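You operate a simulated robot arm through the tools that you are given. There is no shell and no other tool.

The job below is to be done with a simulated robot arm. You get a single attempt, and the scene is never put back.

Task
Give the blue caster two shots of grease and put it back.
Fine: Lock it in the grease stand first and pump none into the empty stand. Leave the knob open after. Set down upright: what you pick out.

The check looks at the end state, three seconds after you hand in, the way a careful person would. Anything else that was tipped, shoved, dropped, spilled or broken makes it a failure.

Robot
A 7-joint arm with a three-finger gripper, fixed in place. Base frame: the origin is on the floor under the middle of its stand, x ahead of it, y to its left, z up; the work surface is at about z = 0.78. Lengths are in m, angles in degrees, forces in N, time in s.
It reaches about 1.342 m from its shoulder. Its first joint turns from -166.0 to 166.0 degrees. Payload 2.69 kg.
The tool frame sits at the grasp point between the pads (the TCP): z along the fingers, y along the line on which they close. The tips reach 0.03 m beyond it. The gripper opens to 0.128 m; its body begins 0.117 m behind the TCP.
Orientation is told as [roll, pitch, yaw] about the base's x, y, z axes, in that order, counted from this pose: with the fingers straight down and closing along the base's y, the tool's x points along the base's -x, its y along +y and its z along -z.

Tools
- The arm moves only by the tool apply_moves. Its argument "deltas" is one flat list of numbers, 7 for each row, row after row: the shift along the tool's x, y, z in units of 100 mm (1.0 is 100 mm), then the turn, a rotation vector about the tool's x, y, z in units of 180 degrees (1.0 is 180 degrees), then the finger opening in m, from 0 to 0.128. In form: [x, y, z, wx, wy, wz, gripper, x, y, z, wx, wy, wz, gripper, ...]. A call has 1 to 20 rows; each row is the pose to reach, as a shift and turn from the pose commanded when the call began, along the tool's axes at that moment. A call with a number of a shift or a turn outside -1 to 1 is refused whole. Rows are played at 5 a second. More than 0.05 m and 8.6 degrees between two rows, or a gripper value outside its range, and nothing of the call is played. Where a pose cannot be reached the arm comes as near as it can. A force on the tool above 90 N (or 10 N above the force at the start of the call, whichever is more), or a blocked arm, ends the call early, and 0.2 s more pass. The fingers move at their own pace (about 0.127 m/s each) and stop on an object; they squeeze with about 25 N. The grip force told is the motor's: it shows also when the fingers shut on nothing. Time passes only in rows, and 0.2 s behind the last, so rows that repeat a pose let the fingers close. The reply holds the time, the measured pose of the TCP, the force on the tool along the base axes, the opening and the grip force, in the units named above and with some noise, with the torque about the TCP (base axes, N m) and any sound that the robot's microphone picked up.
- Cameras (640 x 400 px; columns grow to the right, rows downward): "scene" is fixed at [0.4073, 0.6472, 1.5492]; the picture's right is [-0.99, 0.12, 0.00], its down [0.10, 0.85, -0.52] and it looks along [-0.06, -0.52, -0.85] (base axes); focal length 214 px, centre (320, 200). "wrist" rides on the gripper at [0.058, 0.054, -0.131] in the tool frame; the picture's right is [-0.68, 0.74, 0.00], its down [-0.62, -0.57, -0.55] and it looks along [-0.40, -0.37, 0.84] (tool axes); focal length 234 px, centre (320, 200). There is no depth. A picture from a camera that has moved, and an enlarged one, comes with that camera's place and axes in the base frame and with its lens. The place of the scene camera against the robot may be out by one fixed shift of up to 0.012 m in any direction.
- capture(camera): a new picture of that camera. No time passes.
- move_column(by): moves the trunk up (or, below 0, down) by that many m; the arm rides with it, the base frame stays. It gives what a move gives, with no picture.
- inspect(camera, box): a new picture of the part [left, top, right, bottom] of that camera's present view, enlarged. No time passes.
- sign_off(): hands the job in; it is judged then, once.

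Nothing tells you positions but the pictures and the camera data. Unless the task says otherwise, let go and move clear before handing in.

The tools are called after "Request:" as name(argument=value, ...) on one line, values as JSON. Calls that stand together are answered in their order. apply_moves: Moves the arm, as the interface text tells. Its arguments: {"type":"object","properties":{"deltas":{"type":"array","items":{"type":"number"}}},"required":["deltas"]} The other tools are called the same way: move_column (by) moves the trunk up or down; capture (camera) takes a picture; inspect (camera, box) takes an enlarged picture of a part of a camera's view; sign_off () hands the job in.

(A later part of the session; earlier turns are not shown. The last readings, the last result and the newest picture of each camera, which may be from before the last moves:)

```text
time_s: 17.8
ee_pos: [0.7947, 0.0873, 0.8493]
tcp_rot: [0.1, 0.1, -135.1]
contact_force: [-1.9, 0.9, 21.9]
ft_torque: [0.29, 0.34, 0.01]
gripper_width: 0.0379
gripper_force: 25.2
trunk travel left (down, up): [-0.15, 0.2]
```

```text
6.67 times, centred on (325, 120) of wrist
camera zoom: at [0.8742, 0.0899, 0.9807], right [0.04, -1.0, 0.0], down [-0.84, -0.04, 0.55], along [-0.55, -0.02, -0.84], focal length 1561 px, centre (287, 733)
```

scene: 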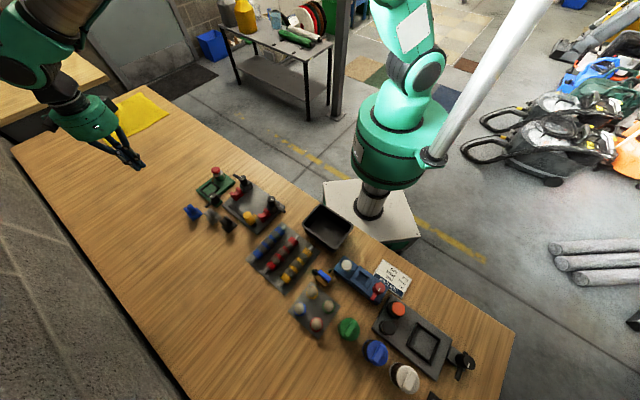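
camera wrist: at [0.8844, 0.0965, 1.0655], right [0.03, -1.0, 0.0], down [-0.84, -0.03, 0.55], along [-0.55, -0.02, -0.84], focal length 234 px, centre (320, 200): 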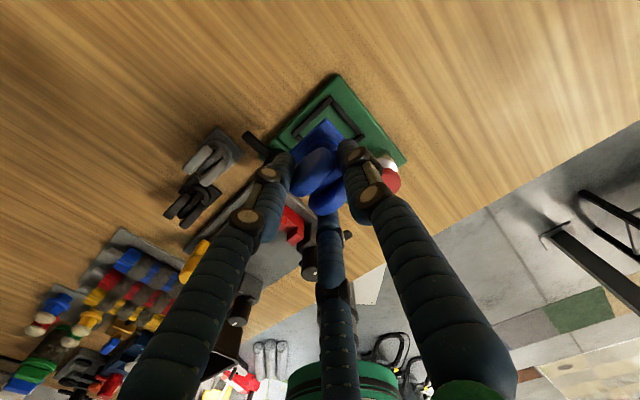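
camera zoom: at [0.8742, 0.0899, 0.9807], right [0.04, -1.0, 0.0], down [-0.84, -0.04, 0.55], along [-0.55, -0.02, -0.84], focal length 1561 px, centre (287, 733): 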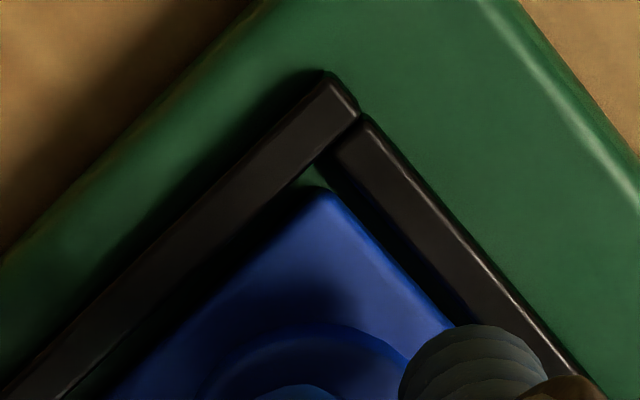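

The contact is stiff with no further travel, and the pressure sits at one plate edge, which suggests the caster is tilted slightly in the grip. I'll unload, open to 0.055 and let it settle, then look.

Request:
apply_moves(deltas=[0, 0, -0.012, 0, 0, 0, 0, 0, 0, -0.012, 0, 0, 0, 0, 0, 0, -0.012, 0, 0, 0, 0.045, 0, 0, -0.012, 0, 0, 0, 0.058, 0, 0, -0.012, 0, 0, 0, 0.058])

Request:
inspect(camera="wrist", box=[265, 90, 385, 210])

Request:
inspect(camera="scene", box=[195, 165, 235, 200])

```text
time_s: 19.0
ee_pos: [0.7946, 0.0866, 0.8492]
tcp_rot: [0.0, 0.0, -135.0]
contact_force: [0.0, 0.2, -0.2]
ft_torque: [0.04, 0.02, 0.0]
gripper_width: 0.0581
gripper_force: 0.0
trunk travel left (down, up): [-0.15, 0.2]
```

```text
3.33 times, centred on (325, 150) of wrist
camera zoom: at [0.8728, 0.0898, 0.9803], right [0.04, -1.0, 0.0], down [-0.84, -0.04, 0.55], along [-0.55, -0.02, -0.84], focal length 781 px, centre (303, 367)
```

zoom: 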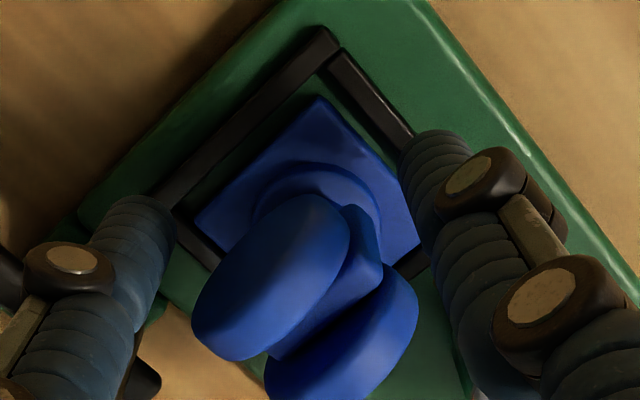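

```text
11.43 times, centred on (215, 182) of scene
camera zoom: at [0.4073, 0.6472, 1.5492], right [-0.99, 0.12, 0.0], down [0.1, 0.85, -0.52], along [-0.06, -0.52, -0.85], focal length 2451 px, centre (1520, 400)
```

zoom: 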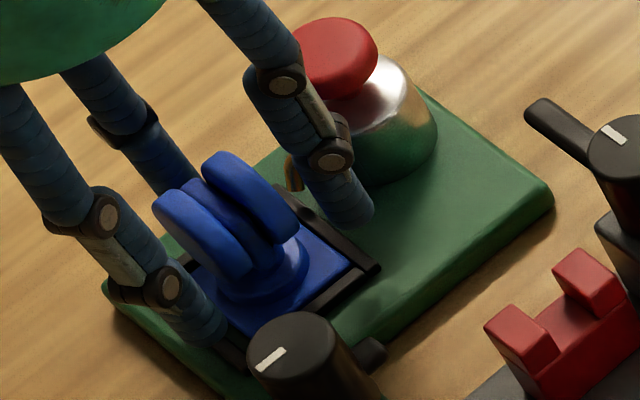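

The caster is released and appears to sit inside the frame. I'll back straight up and check that it's flat.

Request:
apply_moves(deltas=[0, 0, -0.1, 0, 0, 0, 0.058, 0, 0, -0.3, 0, 0, 0, 0.058, 0, 0, -0.6, 0, 0, 0, 0.058, 0, 0, -0.9, 0, 0, 0, 0.058, 0, 0, -1.0, 0, 0, 0, 0.058])

Request:
inspect(camera="wrist", box=[265, 70, 385, 190])

Request:
inspect(camera="scene", box=[185, 155, 245, 205])

```text
time_s: 20.2
ee_pos: [0.7923, 0.0844, 0.9485]
tcp_rot: [0.0, 0.0, -135.0]
contact_force: [0.0, 1.4, -0.3]
ft_torque: [0.01, -0.01, 0.01]
gripper_width: 0.0579
gripper_force: 0.1
trunk travel left (down, up): [-0.15, 0.2]
```

```text
3.33 times, centred on (325, 130) of wrist
camera zoom: at [0.872, 0.0869, 1.08], right [0.04, -1.0, 0.0], down [-0.84, -0.04, 0.55], along [-0.55, -0.02, -0.84], focal length 781 px, centre (303, 433)
```

zoom: 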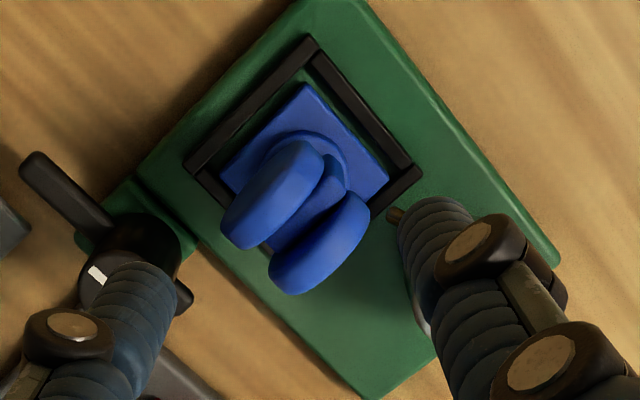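

```text
8.00 times, centred on (215, 180) of scene
camera zoom: at [0.4073, 0.6472, 1.5492], right [-0.99, 0.12, 0.0], down [0.1, 0.85, -0.52], along [-0.06, -0.52, -0.85], focal length 1716 px, centre (1160, 360)
```

zoom: 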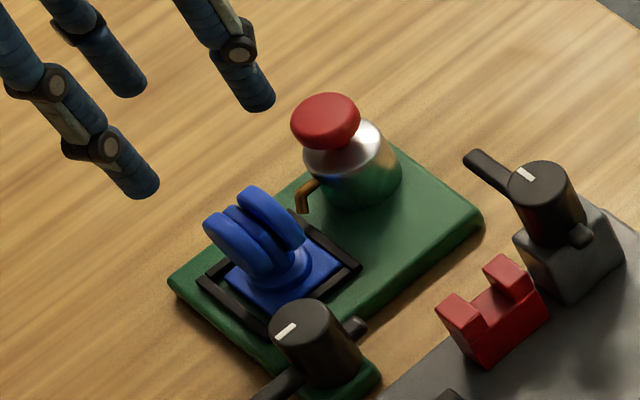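

The caster is seated in the nest. Next is the knob: its lever lies along the stand at 45°, and swinging it clockwise by 90° would bring the tip over the caster's plate. I'll turn the tool to yaw +15° and place the camera straight over the knob to measure it.

Request:
apply_moves(deltas=[0.024, 0.007, 0, 0, 0, -0.0439, 0.05, 0.049, 0.013, 0, 0, 0, -0.0877, 0.05, 0.073, 0.02, 0, 0, 0, -0.1316, 0.05, 0.098, 0.027, 0, 0, 0, -0.1754, 0.05, 0.122, 0.033, 0, 0, 0, -0.2193, 0.05, 0.147, 0.04, 0, 0, 0, -0.2632, 0.05, 0.171, 0.046, 0, 0, 0, -0.307, 0.05, 0.195, 0.053, 0, 0, 0, -0.3509, 0.05, 0.22, 0.06, 0, 0, 0, -0.3947, 0.05, 0.244, 0.066, 0, 0, 0, -0.4386, 0.05, 0.269, 0.073, 0, 0, 0, -0.4825, 0.05, 0.293, 0.08, 0, 0, 0, -0.5263, 0.05, 0.317, 0.086, 0, 0, 0, -0.5702, 0.05, 0.342, 0.093, 0, 0, 0, -0.614, 0.05, 0.366, 0.099, 0, 0, 0, -0.6579, 0.05, 0.391, 0.106, 0, 0, 0, -0.7018, 0.05, 0.415, 0.113, 0, 0, 0, -0.7456, 0.05, 0.44, 0.119, 0, 0, 0, -0.7895, 0.05, 0.464, 0.126, 0, 0, 0, -0.8333, 0.05])

Request:
capture(camera="wrist")

Request:
inspect(camera="wrist", box=[240, 0, 400, 120])

```text
time_s: 24.2
ee_pos: [0.8358, 0.1109, 0.9484]
tcp_rot: [0.0, 0.0, 15.2]
contact_force: [-0.6, 1.5, 0.3]
ft_torque: [-0.02, 0.03, -0.01]
gripper_width: 0.05
gripper_force: 0.0
trunk travel left (down, up): [-0.15, 0.2]
```

```text
taken
camera wrist: at [0.765, 0.1461, 1.0798], right [0.46, 0.89, 0.0], down [0.74, -0.39, 0.55], along [0.49, -0.25, -0.84], focal length 234 px, centre (320, 200)
```

wrist: 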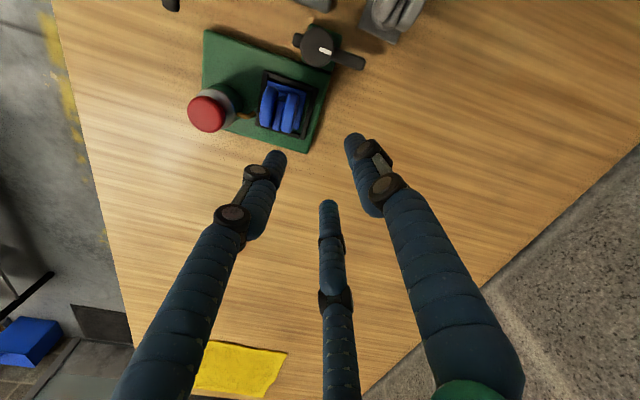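

```text
3.33 times, centred on (320, 60) of wrist
camera zoom: at [0.765, 0.1461, 1.0798], right [0.46, 0.89, 0.0], down [0.74, -0.39, 0.55], along [0.49, -0.25, -0.84], focal length 781 px, centre (320, 667)
```

zoom: 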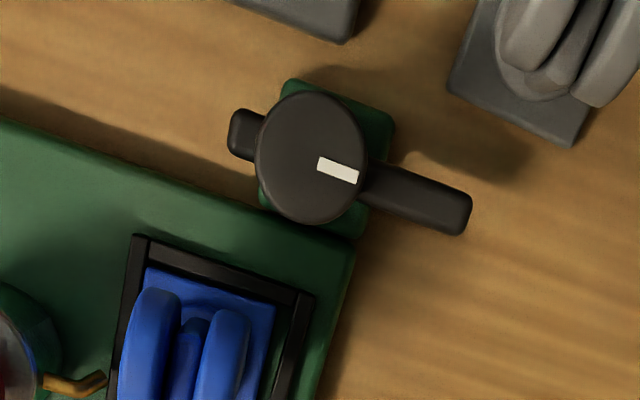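

The knob axis is at (0.764, 0.144), about 30 mm in diameter, with its lever reaching 51 mm at 45°. A 90° clockwise turn would put the lever tip on the edge of the caster plate, which is a plausible clamp position. I'll move above the knob.

Request:
apply_moves(deltas=[0.15, 0.13, 0.05, 0, 0, 0, 0.05, 0.3, 0.26, 0.15, 0, 0, 0, 0.05, 0.45, 0.4, 0.3, 0, 0, 0, 0.05, 0.596, 0.523, 0.45, 0, 0, 0, 0.05, 0.596, 0.523, 0.48, 0, 0, 0, 0.05])

Request:
inspect(camera="wrist", box=[250, 90, 390, 230])

Request:
inspect(camera="scene", box=[185, 140, 265, 205])

```text
time_s: 25.4
ee_pos: [0.7638, 0.1459, 0.9004]
tcp_rot: [-0.1, 0.0, 15.0]
contact_force: [-0.2, 0.7, 0.5]
ft_torque: [-0.04, -0.01, -0.03]
gripper_width: 0.0501
gripper_force: 0.0
trunk travel left (down, up): [-0.15, 0.2]
```

```text
2.86 times, centred on (320, 160) of wrist
camera zoom: at [0.6943, 0.1817, 1.0327], right [0.46, 0.89, 0.0], down [0.74, -0.39, 0.55], along [0.49, -0.25, -0.84], focal length 669 px, centre (320, 314)
```

zoom: 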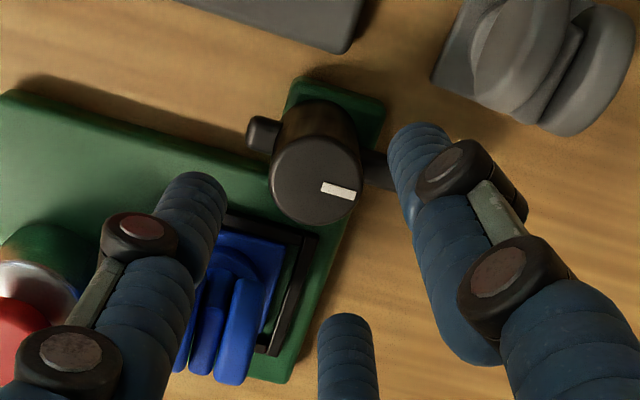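

```text
6.15 times, centred on (225, 172) of scene
camera zoom: at [0.4073, 0.6472, 1.5492], right [-0.99, 0.12, 0.0], down [0.1, 0.85, -0.52], along [-0.06, -0.52, -0.85], focal length 1320 px, centre (905, 369)
```

zoom: 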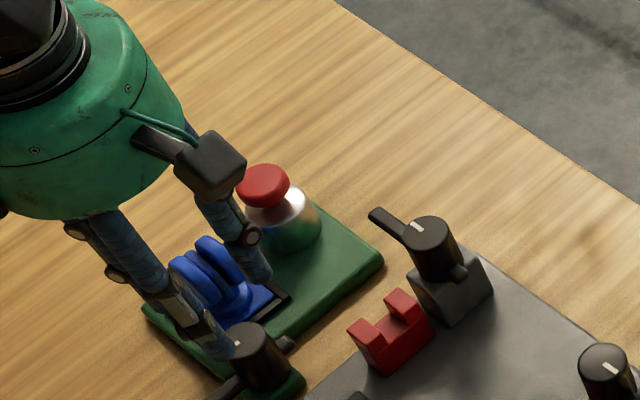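

The tool axis is within 1 mm of the knob centre. I'll descend so the fingertips surround the knob head above the lever.

Request:
apply_moves(deltas=[0, 0, 0.15, 0, 0, 0, 0.05, 0, 0, 0.3, 0, 0, 0, 0.05, 0, 0, 0.45, 0, 0, 0, 0.05, 0, 0, 0.57, 0, 0, 0, 0.05, 0, 0, 0.57, 0, 0, 0, 0.05])

Request:
inspect(camera="wrist", box=[250, 90, 390, 230])

Request:
inspect(camera="scene", box=[185, 150, 255, 210])

```text
time_s: 26.6
ee_pos: [0.7667, 0.1443, 0.8444]
tcp_rot: [0.0, 0.0, 15.0]
contact_force: [0.4, 0.6, 0.9]
ft_torque: [0.01, 0.03, 0.01]
gripper_width: 0.05
gripper_force: 0.0
trunk travel left (down, up): [-0.15, 0.2]
```

```text
2.86 times, centred on (320, 160) of wrist
camera zoom: at [0.6955, 0.1803, 0.9766], right [0.46, 0.89, 0.0], down [0.74, -0.39, 0.55], along [0.49, -0.25, -0.84], focal length 669 px, centre (320, 314)
```

zoom: 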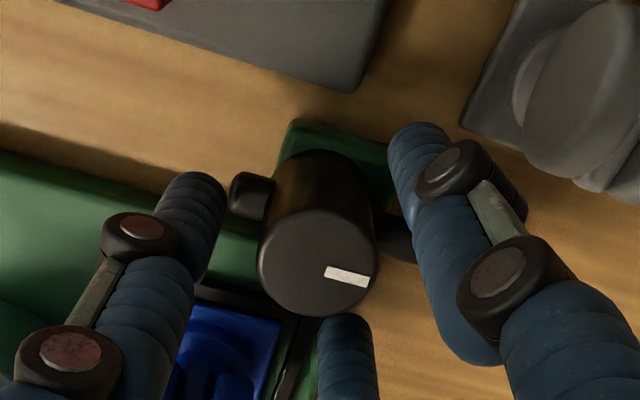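

```text
6.67 times, centred on (220, 180) of scene
camera zoom: at [0.4073, 0.6472, 1.5492], right [-0.99, 0.12, 0.0], down [0.1, 0.85, -0.52], along [-0.06, -0.52, -0.85], focal length 1430 px, centre (987, 333)
```

zoom: 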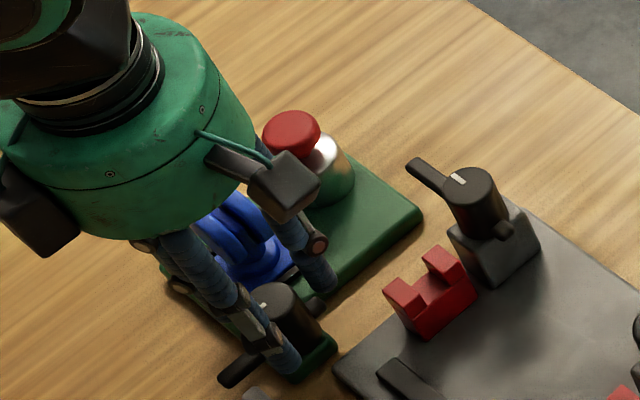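

The knob is centred between the fingers. Closing on it.

Request:
apply_moves(deltas=[0, 0, 0, 0, 0, 0, 0.035, 0, 0, 0, 0, 0, 0, 0.0, 0, 0, 0, 0, 0, 0, 0.0, 0, 0, 0, 0, 0, 0, 0.0])

Request:
inspect(camera="wrist", box=[250, 90, 390, 230])

```text
time_s: 27.6
ee_pos: [0.7642, 0.1447, 0.8453]
tcp_rot: [-0.1, 0.0, 15.0]
contact_force: [-4.4, -3.4, 1.5]
ft_torque: [-0.14, 0.17, 0.01]
gripper_width: 0.0288
gripper_force: 45.1
trunk travel left (down, up): [-0.15, 0.2]
```

```text
2.86 times, centred on (320, 160) of wrist
camera zoom: at [0.6947, 0.1801, 0.9765], right [0.46, 0.89, 0.0], down [0.74, -0.39, 0.55], along [0.49, -0.25, -0.84], focal length 669 px, centre (320, 314)
```

zoom: 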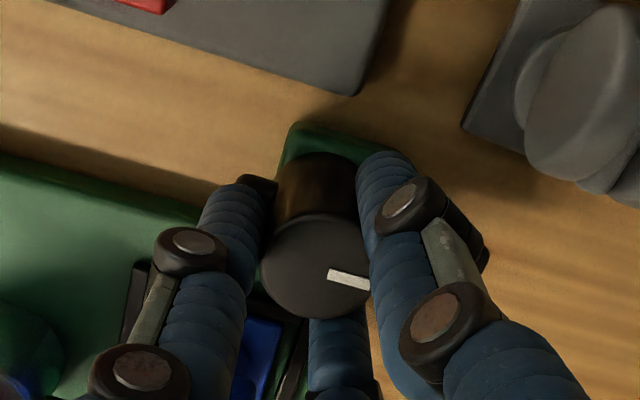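

The knob is gripped. I'll turn clockwise a little first and watch the torque and sound before going further.

Request:
apply_moves(deltas=[0, 0, 0, 0, 0, 0.03, 0, 0, 0, 0, 0, 0, 0.06, 0, 0, 0, 0, 0, 0, 0.1, 0])

Request:
inspect(camera="wrist", box=[250, 90, 390, 230])

```text
time_s: 28.4
ee_pos: [0.7644, 0.1451, 0.8436]
tcp_rot: [0.0, 0.0, -3.1]
contact_force: [-3.7, -19.5, 5.4]
ft_torque: [-0.77, 0.32, 0.0]
gripper_width: 0.0292
gripper_force: 44.9
trunk travel left (down, up): [-0.15, 0.2]
```

```text
2.86 times, centred on (320, 160) of wrist
camera zoom: at [0.7094, 0.2001, 0.9764], right [0.72, 0.7, 0.0], down [0.58, -0.6, 0.55], along [0.38, -0.39, -0.84], focal length 669 px, centre (320, 314)
```

zoom: 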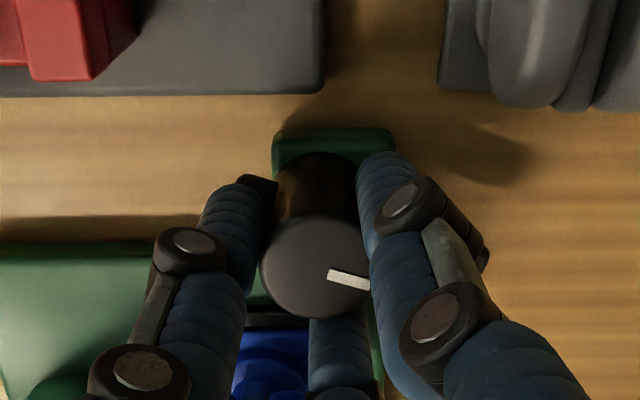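

The knob turns with the gripper without resistance; there's only a small sideways load, about 20 N along -y. I'll relieve that by 1 mm and keep turning.

Request:
apply_moves(deltas=[0, -0.01, 0, 0, 0, 0.04, 0, 0, -0.01, 0, 0, 0, 0.08, 0, 0, -0.01, 0, 0, 0, 0.12, 0, 0, -0.01, 0, 0, 0, 0.16, 0, 0, -0.01, 0, 0, 0, 0.2, 0])

Request:
inspect(camera="wrist", box=[250, 90, 390, 230])

Request:
inspect(camera="scene", box=[185, 150, 255, 210])

```text
time_s: 29.6
ee_pos: [0.7649, 0.1447, 0.8444]
tcp_rot: [0.1, 0.0, -39.2]
contact_force: [0.0, 0.2, 12.2]
ft_torque: [0.04, -0.03, -0.04]
gripper_width: 0.0291
gripper_force: 45.2
trunk travel left (down, up): [-0.15, 0.2]
```

```text
2.86 times, centred on (320, 160) of wrist
camera zoom: at [0.7532, 0.2219, 0.9764], right [0.99, 0.14, 0.0], down [0.12, -0.83, 0.55], along [0.08, -0.54, -0.84], focal length 669 px, centre (320, 314)
```

zoom: 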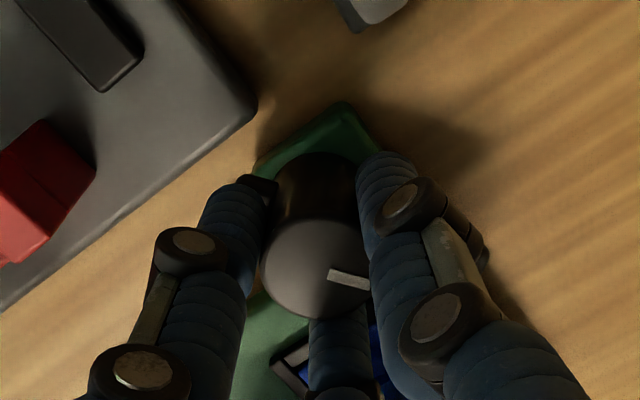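

```text
6.67 times, centred on (220, 180) of scene
camera zoom: at [0.4073, 0.6472, 1.5492], right [-0.99, 0.12, 0.0], down [0.1, 0.85, -0.52], along [-0.06, -0.52, -0.85], focal length 1430 px, centre (987, 333)
```

zoom: 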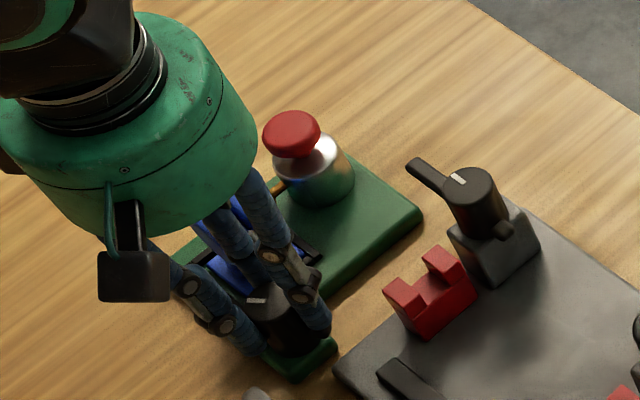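

54° turned so far and the knob follows cleanly. Continuing toward 90°, watching for a stop.

Request:
apply_moves(deltas=[0, 0, -0.003, 0, 0, 0.04, 0, 0, 0, -0.005, 0, 0, 0.08, 0, 0, 0, -0.005, 0, 0, 0.12, 0, 0, 0, -0.005, 0, 0, 0.16, 0])

Request:
inspect(camera="wrist", box=[250, 90, 390, 230])

Request:
inspect(camera="scene", box=[185, 150, 255, 210])

```text
time_s: 30.6
ee_pos: [0.7655, 0.1451, 0.8438]
tcp_rot: [0.1, 0.0, -68.0]
contact_force: [-0.2, 9.0, 20.0]
ft_torque: [0.3, -0.06, 0.0]
gripper_width: 0.0291
gripper_force: 45.3
trunk travel left (down, up): [-0.15, 0.2]
```

```text
2.86 times, centred on (320, 160) of wrist
camera zoom: at [0.7924, 0.2177, 0.9765], right [0.94, -0.35, 0.0], down [-0.29, -0.78, 0.55], along [-0.19, -0.51, -0.84], focal length 669 px, centre (320, 314)
```

zoom: 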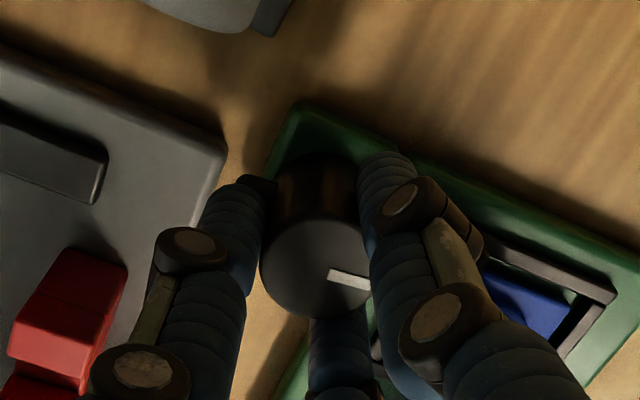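

```text
6.67 times, centred on (220, 180) of scene
camera zoom: at [0.4073, 0.6472, 1.5492], right [-0.99, 0.12, 0.0], down [0.1, 0.85, -0.52], along [-0.06, -0.52, -0.85], focal length 1430 px, centre (987, 333)
```

zoom: 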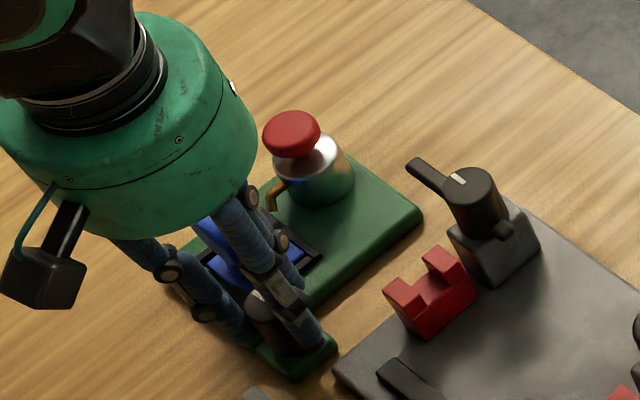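

83° turned, lever nearly pointing at the nest. I'll finish to about 90° with a slight lift to relieve the vertical load.

Request:
apply_moves(deltas=[0, 0, -0.01, 0, 0, 0.02, 0, 0, 0, -0.01, 0, 0, 0.04, 0, 0, 0, -0.01, 0, 0, 0.04, 0])

Request:
inspect(camera="wrist", box=[250, 90, 390, 230])

```text
time_s: 31.4
ee_pos: [0.7656, 0.1438, 0.8447]
tcp_rot: [0.0, -0.1, -75.0]
contact_force: [7.2, 3.6, 8.0]
ft_torque: [0.06, -0.4, 0.24]
gripper_width: 0.029
gripper_force: 45.0
trunk travel left (down, up): [-0.15, 0.2]
```

```text
2.86 times, centred on (320, 160) of wrist
camera zoom: at [0.8016, 0.2138, 0.9763], right [0.89, -0.46, 0.0], down [-0.39, -0.74, 0.55], along [-0.25, -0.49, -0.84], focal length 669 px, centre (320, 314)
```

zoom: 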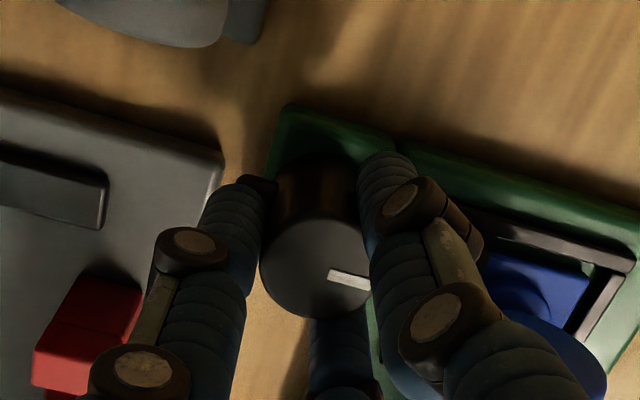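

There's a first resisting torque of 0.24 N·m at about 90°. I'll turn a few degrees more to confirm it's the stop.

Request:
apply_moves(deltas=[0, 0, 0, 0, 0, 0.012, 0, 0, 0, 0, 0, 0, 0.025, 0, 0, 0, 0, 0, 0, 0.025, 0])

Request:
inspect(camera="wrist", box=[250, 90, 390, 230])

```text
time_s: 32.2
ee_pos: [0.7644, 0.1439, 0.8453]
tcp_rot: [0.0, -0.1, -79.6]
contact_force: [14.6, 1.6, 0.2]
ft_torque: [-0.18, -0.59, 0.44]
gripper_width: 0.0288
gripper_force: 45.1
trunk travel left (down, up): [-0.15, 0.2]
```

```text
2.86 times, centred on (320, 160) of wrist
camera zoom: at [0.8072, 0.2107, 0.9763], right [0.85, -0.53, 0.0], down [-0.44, -0.71, 0.55], along [-0.29, -0.46, -0.84], focal length 669 px, centre (320, 314)
```

zoom: 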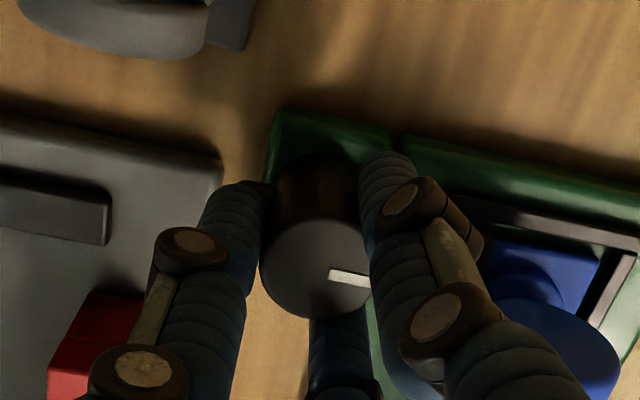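

The torque rises to 0.44 N·m and the fingers begin to slip, so it has hit the stop at about 90°. I'll release the knob, rise and check the lever.

Request:
apply_moves(deltas=[0, 0, 0, 0, 0, -0.008, 0.035, 0, 0, 0, 0, 0, -0.008, 0.048, 0, 0, 0, 0, 0, -0.008, 0.048, 0, 0, -0.2, 0, 0, -0.008, 0.048, 0, 0, -0.5, 0, 0, -0.008, 0.048, 0, 0, -0.8, 0, 0, -0.008, 0.048, 0, 0, -1.0, 0, 0, -0.008, 0.048])

Request:
capture(camera="wrist")

Request:
inspect(camera="scene", box=[185, 150, 255, 210])

```text
time_s: 33.8
ee_pos: [0.7629, 0.1452, 0.9443]
tcp_rot: [0.0, 0.0, -78.1]
contact_force: [-0.2, 0.3, -0.2]
ft_torque: [0.0, -0.03, -0.02]
gripper_width: 0.048
gripper_force: 0.1
trunk travel left (down, up): [-0.15, 0.2]
```

```text
taken
camera wrist: at [0.8029, 0.2124, 1.0758], right [0.86, -0.51, 0.0], down [-0.43, -0.72, 0.55], along [-0.28, -0.47, -0.84], focal length 234 px, centre (320, 200)
```

wrist: 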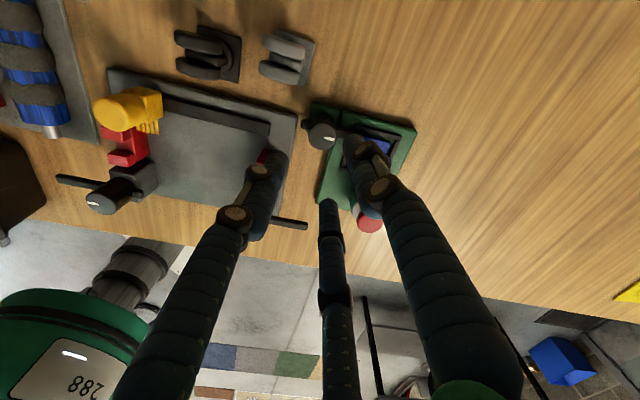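

```text
6.67 times, centred on (220, 180) of scene
camera zoom: at [0.4073, 0.6472, 1.5492], right [-0.99, 0.12, 0.0], down [0.1, 0.85, -0.52], along [-0.06, -0.52, -0.85], focal length 1430 px, centre (987, 333)
```

zoom: 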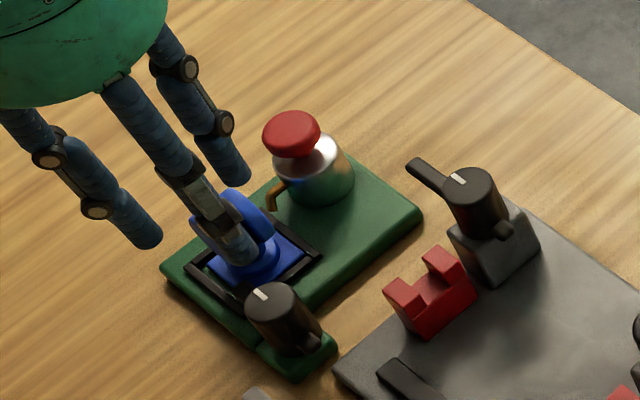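

The knob's mark now points toward the nest. A closer look at the lever over the plate.

Request:
inspect(camera="wrist", box=[280, 70, 440, 190])

```text
3.33 times, centred on (360, 130) of wrist
camera zoom: at [0.8029, 0.2124, 1.0758], right [0.86, -0.51, 0.0], down [-0.43, -0.72, 0.55], along [-0.28, -0.47, -0.84], focal length 781 px, centre (187, 433)
```

zoom: 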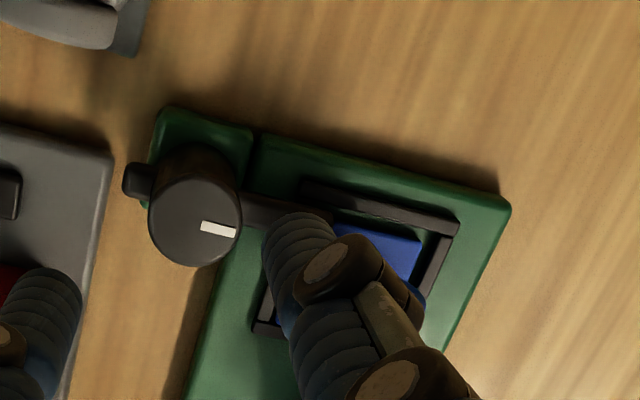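

The lever now lies over the nest edge, so the caster is clamped. I'll move to the pump's red plunger, about 38 mm wide, at (0.763, 0.024) with its top near z≈0.845, with the fingers closed for pressing.

Request:
apply_moves(deltas=[-0.3, -0.06, 0, 0, 0, 0, 0.048, -0.6, -0.12, 0, 0, 0, 0, 0.0, -0.9, -0.18, 0, 0, 0, 0, 0.0, -0.95, -0.19, 0, 0, 0, 0, 0.0, -0.95, -0.19, 0, 0, 0, 0, 0.0])

Request:
capture(camera="wrist")

Request:
inspect(camera="scene", box=[185, 140, 265, 210])

```text
time_s: 35.0
ee_pos: [0.7657, 0.0476, 0.9454]
tcp_rot: [0.0, 0.0, -78.0]
contact_force: [-1.1, 0.1, -0.1]
ft_torque: [0.0, -0.02, 0.0]
gripper_width: 0.002
gripper_force: 25.5
trunk travel left (down, up): [-0.15, 0.2]
```

```text
taken
camera wrist: at [0.8057, 0.1146, 1.0772], right [0.86, -0.51, 0.0], down [-0.43, -0.72, 0.55], along [-0.28, -0.47, -0.84], focal length 234 px, centre (320, 200)
```

wrist: 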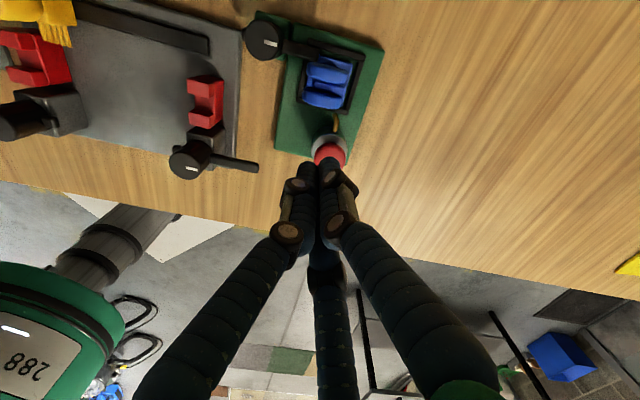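

```text
5.71 times, centred on (225, 175) of scene
camera zoom: at [0.4073, 0.6472, 1.5492], right [-0.99, 0.12, 0.0], down [0.1, 0.85, -0.52], along [-0.06, -0.52, -0.85], focal length 1226 px, centre (863, 343)
```

zoom: 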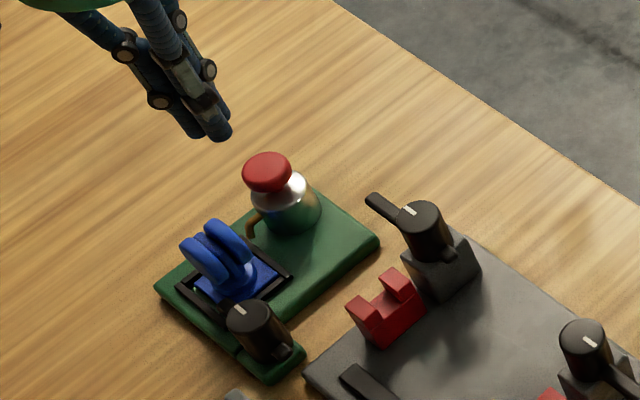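

The locked stand is fully in view. Zooming to confirm the clamp and the plunger position.

Request:
inspect(camera="wrist", box=[240, 5, 400, 105])

Request:
inspect(camera="wrist", box=[270, 100, 390, 200])

```text
4.00 times, centred on (320, 55) of wrist
camera zoom: at [0.8057, 0.1146, 1.0772], right [0.86, -0.51, 0.0], down [-0.43, -0.72, 0.55], along [-0.28, -0.47, -0.84], focal length 937 px, centre (320, 780)
```

zoom: 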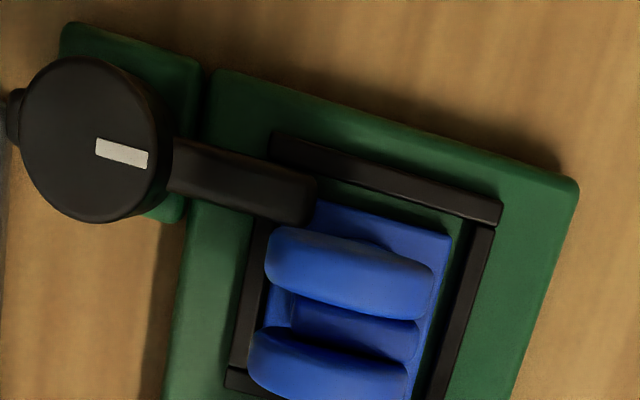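

```text
4.00 times, centred on (330, 150) of wrist
camera zoom: at [0.8057, 0.1146, 1.0772], right [0.86, -0.51, 0.0], down [-0.43, -0.72, 0.55], along [-0.28, -0.47, -0.84], focal length 937 px, centre (280, 400)
```

zoom: 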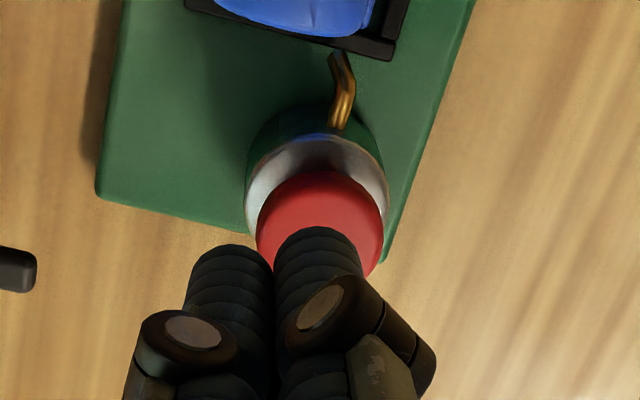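

The lever rests over the plate corner, so the caster is locked. I'll centre over the plunger and come down to about 1 cm above it.

Request:
apply_moves(deltas=[-0.1, -0.023, 0.1, 0, 0, 0, 0, -0.214, -0.046, 0.25, 0, 0, 0, 0, -0.214, -0.046, 0.45, 0, 0, 0, 0, -0.214, -0.046, 0.58, 0, 0, 0, 0, -0.214, -0.046, 0.58, 0, 0, 0, 0])

Request:
inspect(camera="wrist", box=[250, 90, 390, 230])

Request:
inspect(camera="scene", box=[195, 140, 255, 195])

```text
time_s: 36.2
ee_pos: [0.766, 0.0257, 0.8884]
tcp_rot: [0.0, 0.0, -78.1]
contact_force: [-0.4, -0.3, -0.5]
ft_torque: [0.0, -0.01, -0.02]
gripper_width: 0.0022
gripper_force: 25.2
trunk travel left (down, up): [-0.15, 0.2]
```

```text
2.86 times, centred on (320, 160) of wrist
camera zoom: at [0.8067, 0.0924, 1.0204], right [0.86, -0.51, 0.0], down [-0.43, -0.72, 0.55], along [-0.28, -0.47, -0.84], focal length 669 px, centre (320, 314)
```

zoom: 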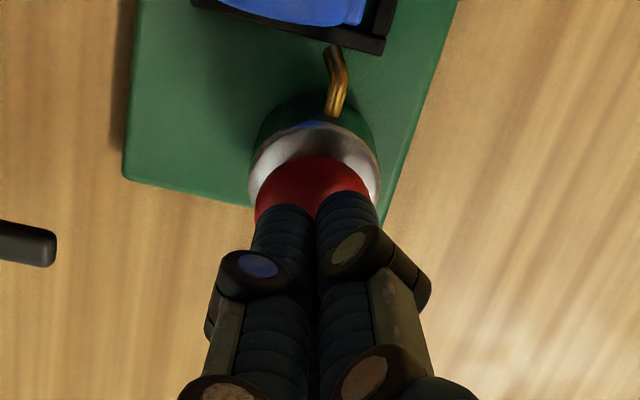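

```text
7.27 times, centred on (225, 168) of scene
camera zoom: at [0.4073, 0.6472, 1.5492], right [-0.99, 0.12, 0.0], down [0.1, 0.85, -0.52], along [-0.06, -0.52, -0.85], focal length 1560 px, centre (1011, 436)
```

zoom: 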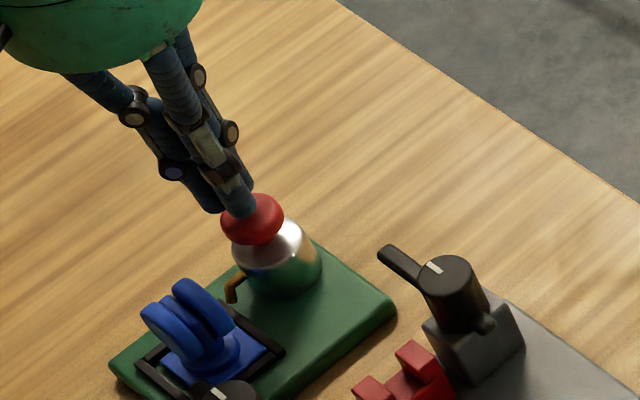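

The fingertips are directly over the plunger. I'll go down in small steps to find contact.

Request:
apply_moves(deltas=[0, 0, 0.04, 0, 0, 0, 0, 0, 0, 0.08, 0, 0, 0, 0, 0, 0, 0.11, 0, 0, 0, 0])

```text
time_s: 37.0
ee_pos: [0.767, 0.025, 0.8765]
tcp_rot: [0.0, 0.0, -78.1]
contact_force: [0.6, 0.1, 0.7]
ft_torque: [0.0, -0.02, 0.0]
gripper_width: 0.0024
gripper_force: 25.4
trunk travel left (down, up): [-0.15, 0.2]
```

Request:
apply_moves(deltas=[0, 0, 0.015, 0, 0, 0, 0, 0, 0, 0.03, 0, 0, 0, 0, 0, 0, 0.03, 0, 0, 0, 0])

Request:
inspect(camera="scene", box=[195, 140, 255, 195])

```text
time_s: 37.8
ee_pos: [0.7642, 0.0258, 0.8732]
tcp_rot: [0.0, -0.1, -78.1]
contact_force: [-0.8, -0.6, 2.1]
ft_torque: [0.02, 0.01, 0.01]
gripper_width: 0.002
gripper_force: 25.6
trunk travel left (down, up): [-0.15, 0.2]
```

```text
7.27 times, centred on (225, 168) of scene
camera zoom: at [0.4073, 0.6472, 1.5492], right [-0.99, 0.12, 0.0], down [0.1, 0.85, -0.52], along [-0.06, -0.52, -0.85], focal length 1560 px, centre (1011, 436)
```

zoom: 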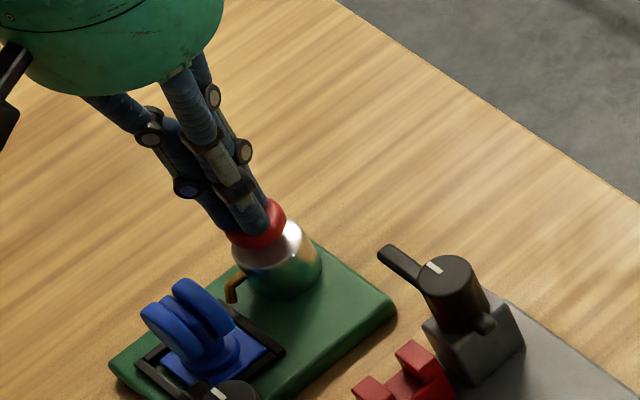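

Contact seems to start near TCP z≈0.874 with about 2 N. Pressing steadily for the first shot, watching force and sound.

Request:
apply_moves(deltas=[0, 0, 0.02, 0, 0, 0, 0, 0, 0, 0.04, 0, 0, 0, 0, 0, 0, 0.04, 0, 0, 0, 0])

```text
time_s: 38.6
ee_pos: [0.7665, 0.0258, 0.8689]
tcp_rot: [-0.1, -0.1, -78.1]
contact_force: [0.0, -1.3, 3.9]
ft_torque: [-0.07, 0.06, 0.04]
gripper_width: 0.0019
gripper_force: 31.3
trunk travel left (down, up): [-0.15, 0.2]
```

The force is rising gently like a spring. Continuing down.

Request:
apply_moves(deltas=[0, 0, 0.02, 0, 0, 0, 0, 0, 0, 0.04, 0, 0, 0, 0, 0, 0, 0.04, 0, 0, 0, 0])

```text
time_s: 39.4
ee_pos: [0.766, 0.0263, 0.8651]
tcp_rot: [0.1, 0.0, -78.1]
contact_force: [1.8, 0.0, 5.1]
ft_torque: [-0.07, -0.01, 0.04]
gripper_width: 0.0061
gripper_force: 31.3
trunk travel left (down, up): [-0.15, 0.2]
```

Request:
apply_moves(deltas=[0, 0, 0.015, 0, 0, 0, 0, 0, 0, 0.03, 0, 0, 0, 0, 0, 0, 0.03, 0, 0, 0, 0])

Request:
inspect(camera="scene", box=[195, 140, 255, 195])

Request:
inspect(camera="wrist", box=[250, 90, 390, 230])

```text
time_s: 40.2
ee_pos: [0.7654, 0.0268, 0.8621]
tcp_rot: [0.1, 0.0, -78.1]
contact_force: [-6.3, 4.9, 18.0]
ft_torque: [0.0, 0.25, -0.05]
gripper_width: 0.006
gripper_force: 31.2
trunk travel left (down, up): [-0.15, 0.2]
```

```text
7.27 times, centred on (225, 168) of scene
camera zoom: at [0.4073, 0.6472, 1.5492], right [-0.99, 0.12, 0.0], down [0.1, 0.85, -0.52], along [-0.06, -0.52, -0.85], focal length 1560 px, centre (1011, 436)
```

zoom: 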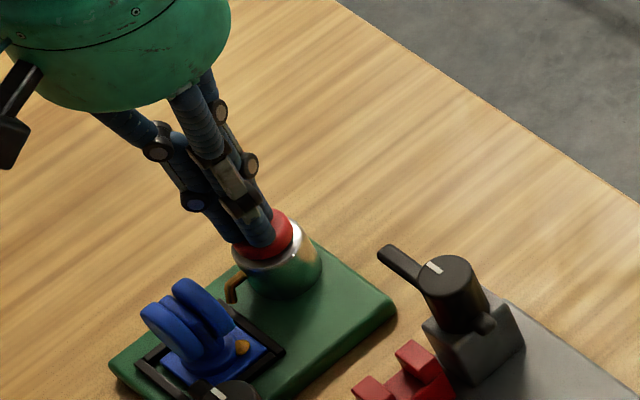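

```text
2.86 times, centred on (320, 160) of wrist
camera zoom: at [0.8058, 0.0935, 0.9953], right [0.86, -0.51, 0.0], down [-0.43, -0.72, 0.55], along [-0.28, -0.47, -0.84], focal length 669 px, centre (320, 314)
```

zoom: 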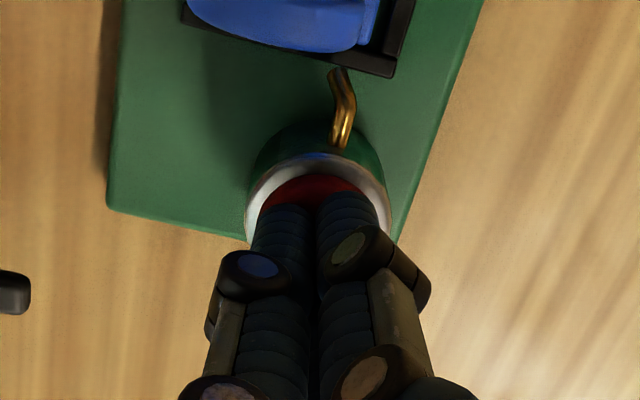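

A dab of grease appeared on the caster's plate, so the first shot is delivered and the plunger is at its bottom. I'll raise fully so it returns.

Request:
apply_moves(deltas=[0, 0, -0.05, 0, 0, 0, 0, 0, 0, -0.12, 0, 0, 0, 0, 0, 0, -0.2, 0, 0, 0, 0, 0, 0, -0.25, 0, 0, 0, 0, 0, 0, -0.25, 0, 0, 0, 0])

Request:
inspect(camera="scene", box=[195, 150, 255, 205])

Request:
inspect(camera="wrist", box=[250, 40, 390, 180])

```text
time_s: 41.4
ee_pos: [0.7658, 0.0263, 0.8885]
tcp_rot: [0.1, 0.1, -78.1]
contact_force: [-0.1, 0.1, 0.6]
ft_torque: [0.01, 0.0, 0.01]
gripper_width: 0.0021
gripper_force: 31.7
trunk travel left (down, up): [-0.15, 0.2]
```

```text
7.27 times, centred on (225, 178) of scene
camera zoom: at [0.4073, 0.6472, 1.5492], right [-0.99, 0.12, 0.0], down [0.1, 0.85, -0.52], along [-0.06, -0.52, -0.85], focal length 1560 px, centre (1011, 364)
```

zoom: 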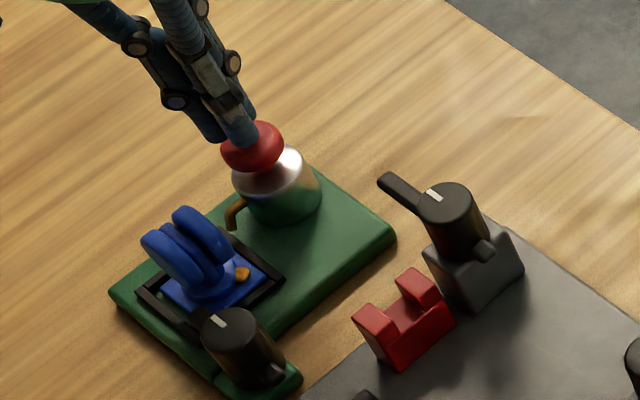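

```text
2.86 times, centred on (320, 110) of wrist
camera zoom: at [0.8058, 0.0932, 1.0193], right [0.86, -0.51, 0.0], down [-0.43, -0.72, 0.55], along [-0.28, -0.47, -0.84], focal length 669 px, centre (320, 457)
```

zoom: 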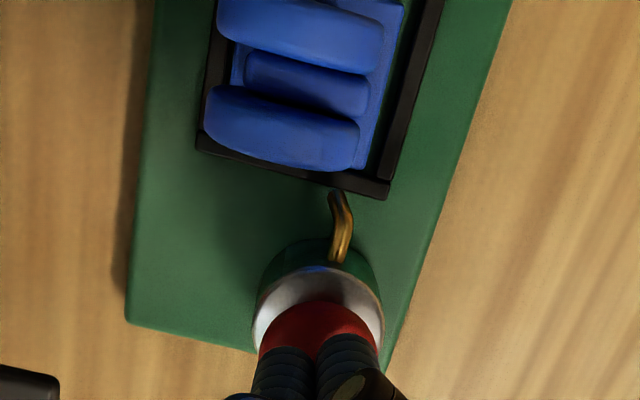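

The plunger has sprung back and there's one dab on the plate. Now the second press, to the same depth.

Request:
apply_moves(deltas=[0, 0, 0.06, 0, 0, 0, 0, 0, 0, 0.12, 0, 0, 0, 0, 0, 0, 0.16, 0, 0, 0, 0, 0, 0, 0.2, 0, 0, 0, 0, 0, 0, 0.23, 0, 0, 0, 0, 0, 0, 0.25, 0, 0, 0, 0, 0, 0, 0.25, 0, 0, 0, 0])

Request:
inspect(camera="scene", box=[195, 150, 255, 205])

```text
time_s: 43.0
ee_pos: [0.7647, 0.0264, 0.8622]
tcp_rot: [0.0, 0.0, -78.2]
contact_force: [-2.6, -8.7, 20.1]
ft_torque: [-0.33, 0.14, 0.0]
gripper_width: 0.0058
gripper_force: 31.3
trunk travel left (down, up): [-0.15, 0.2]
```

```text
7.27 times, centred on (225, 178) of scene
camera zoom: at [0.4073, 0.6472, 1.5492], right [-0.99, 0.12, 0.0], down [0.1, 0.85, -0.52], along [-0.06, -0.52, -0.85], focal length 1560 px, centre (1011, 364)
```

zoom: 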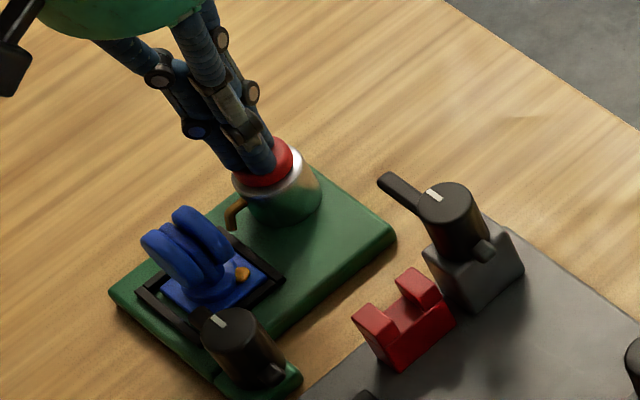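

The second press reached the same depth and force (20 N). I'll zoom in on the plate for the second dab.

Request:
inspect(camera="scene", box=[200, 175, 230, 200])

Request:
inspect(camera="wrist", box=[260, 40, 400, 130])

```text
16.00 times, centred on (215, 188) of scene
camera zoom: at [0.4073, 0.6472, 1.5492], right [-0.99, 0.12, 0.0], down [0.1, 0.85, -0.52], along [-0.06, -0.52, -0.85], focal length 3432 px, centre (2000, 400)
```

zoom: 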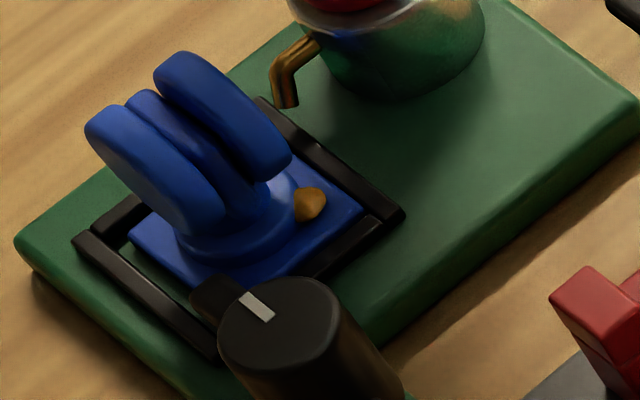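

```text
4.44 times, centred on (330, 85) of wrist
camera zoom: at [0.8051, 0.0935, 0.9951], right [0.86, -0.51, 0.0], down [-0.43, -0.72, 0.55], along [-0.28, -0.47, -0.84], focal length 1041 px, centre (276, 711)
```

zoom: 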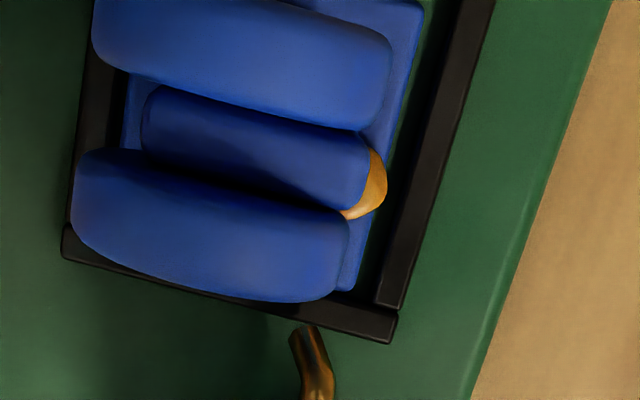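

Two separate dabs are now visible: the first at the plate corner in the scene view, and a new one between the wheels in the wrist view. Both shots are delivered, so I'll rise clear of the pump.

Request:
apply_moves(deltas=[0, 0, -0.1, 0, 0, 0, 0, 0, 0, -0.25, 0, 0, 0, 0, 0, 0, -0.5, 0, 0, 0, 0, 0, 0, -0.75, 0, 0, 0, 0, 0, 0, -0.85, 0, 0, 0, 0])

Request:
capture(camera="wrist")

Request:
inspect(camera="scene", box=[195, 155, 245, 205])

Request:
inspect(camera="wrist", box=[270, 40, 390, 160])

```text
time_s: 44.2
ee_pos: [0.7641, 0.0238, 0.9472]
tcp_rot: [0.1, -0.1, -78.1]
contact_force: [0.0, -0.2, -0.1]
ft_torque: [0.02, -0.03, -0.04]
gripper_width: 0.0021
gripper_force: 31.0
trunk travel left (down, up): [-0.15, 0.2]
```

```text
taken
camera wrist: at [0.8054, 0.092, 1.0793], right [0.86, -0.51, 0.0], down [-0.43, -0.72, 0.55], along [-0.28, -0.47, -0.84], focal length 234 px, centre (320, 200)
```

wrist: 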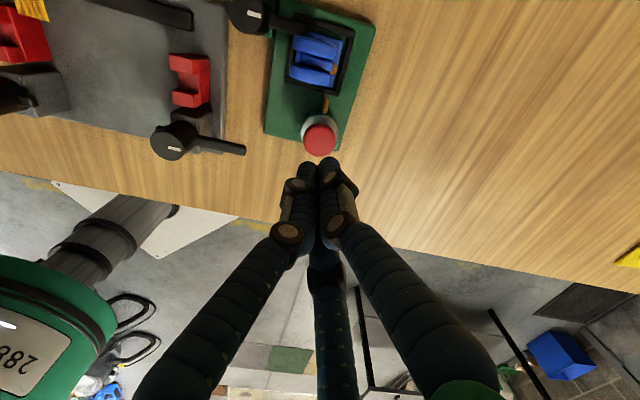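

```text
8.00 times, centred on (220, 180) of scene
camera zoom: at [0.4073, 0.6472, 1.5492], right [-0.99, 0.12, 0.0], down [0.1, 0.85, -0.52], along [-0.06, -0.52, -0.85], focal length 1716 px, centre (1120, 360)
```

zoom: 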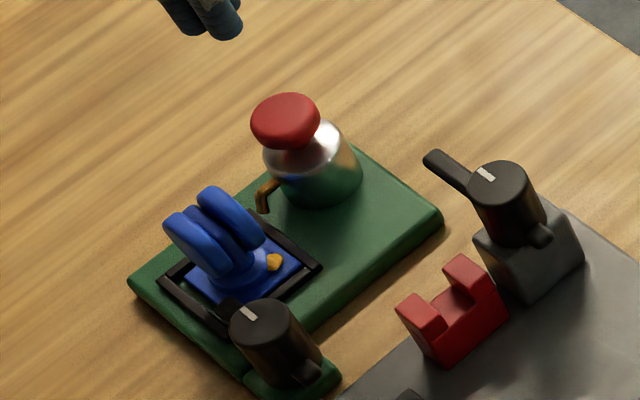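

```text
3.33 times, centred on (330, 100) of wrist
camera zoom: at [0.8054, 0.092, 1.0793], right [0.86, -0.51, 0.0], down [-0.43, -0.72, 0.55], along [-0.28, -0.47, -0.84], focal length 781 px, centre (287, 533)
```

zoom: 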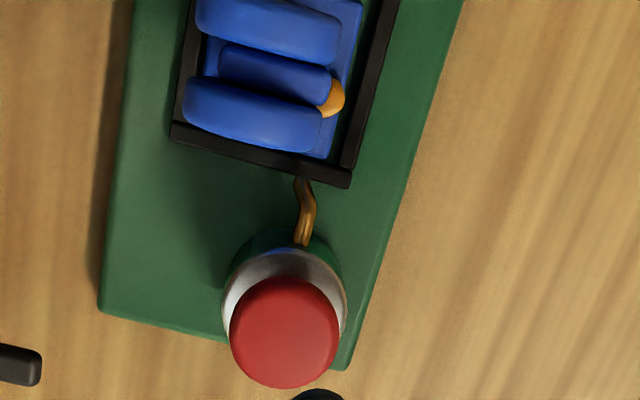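

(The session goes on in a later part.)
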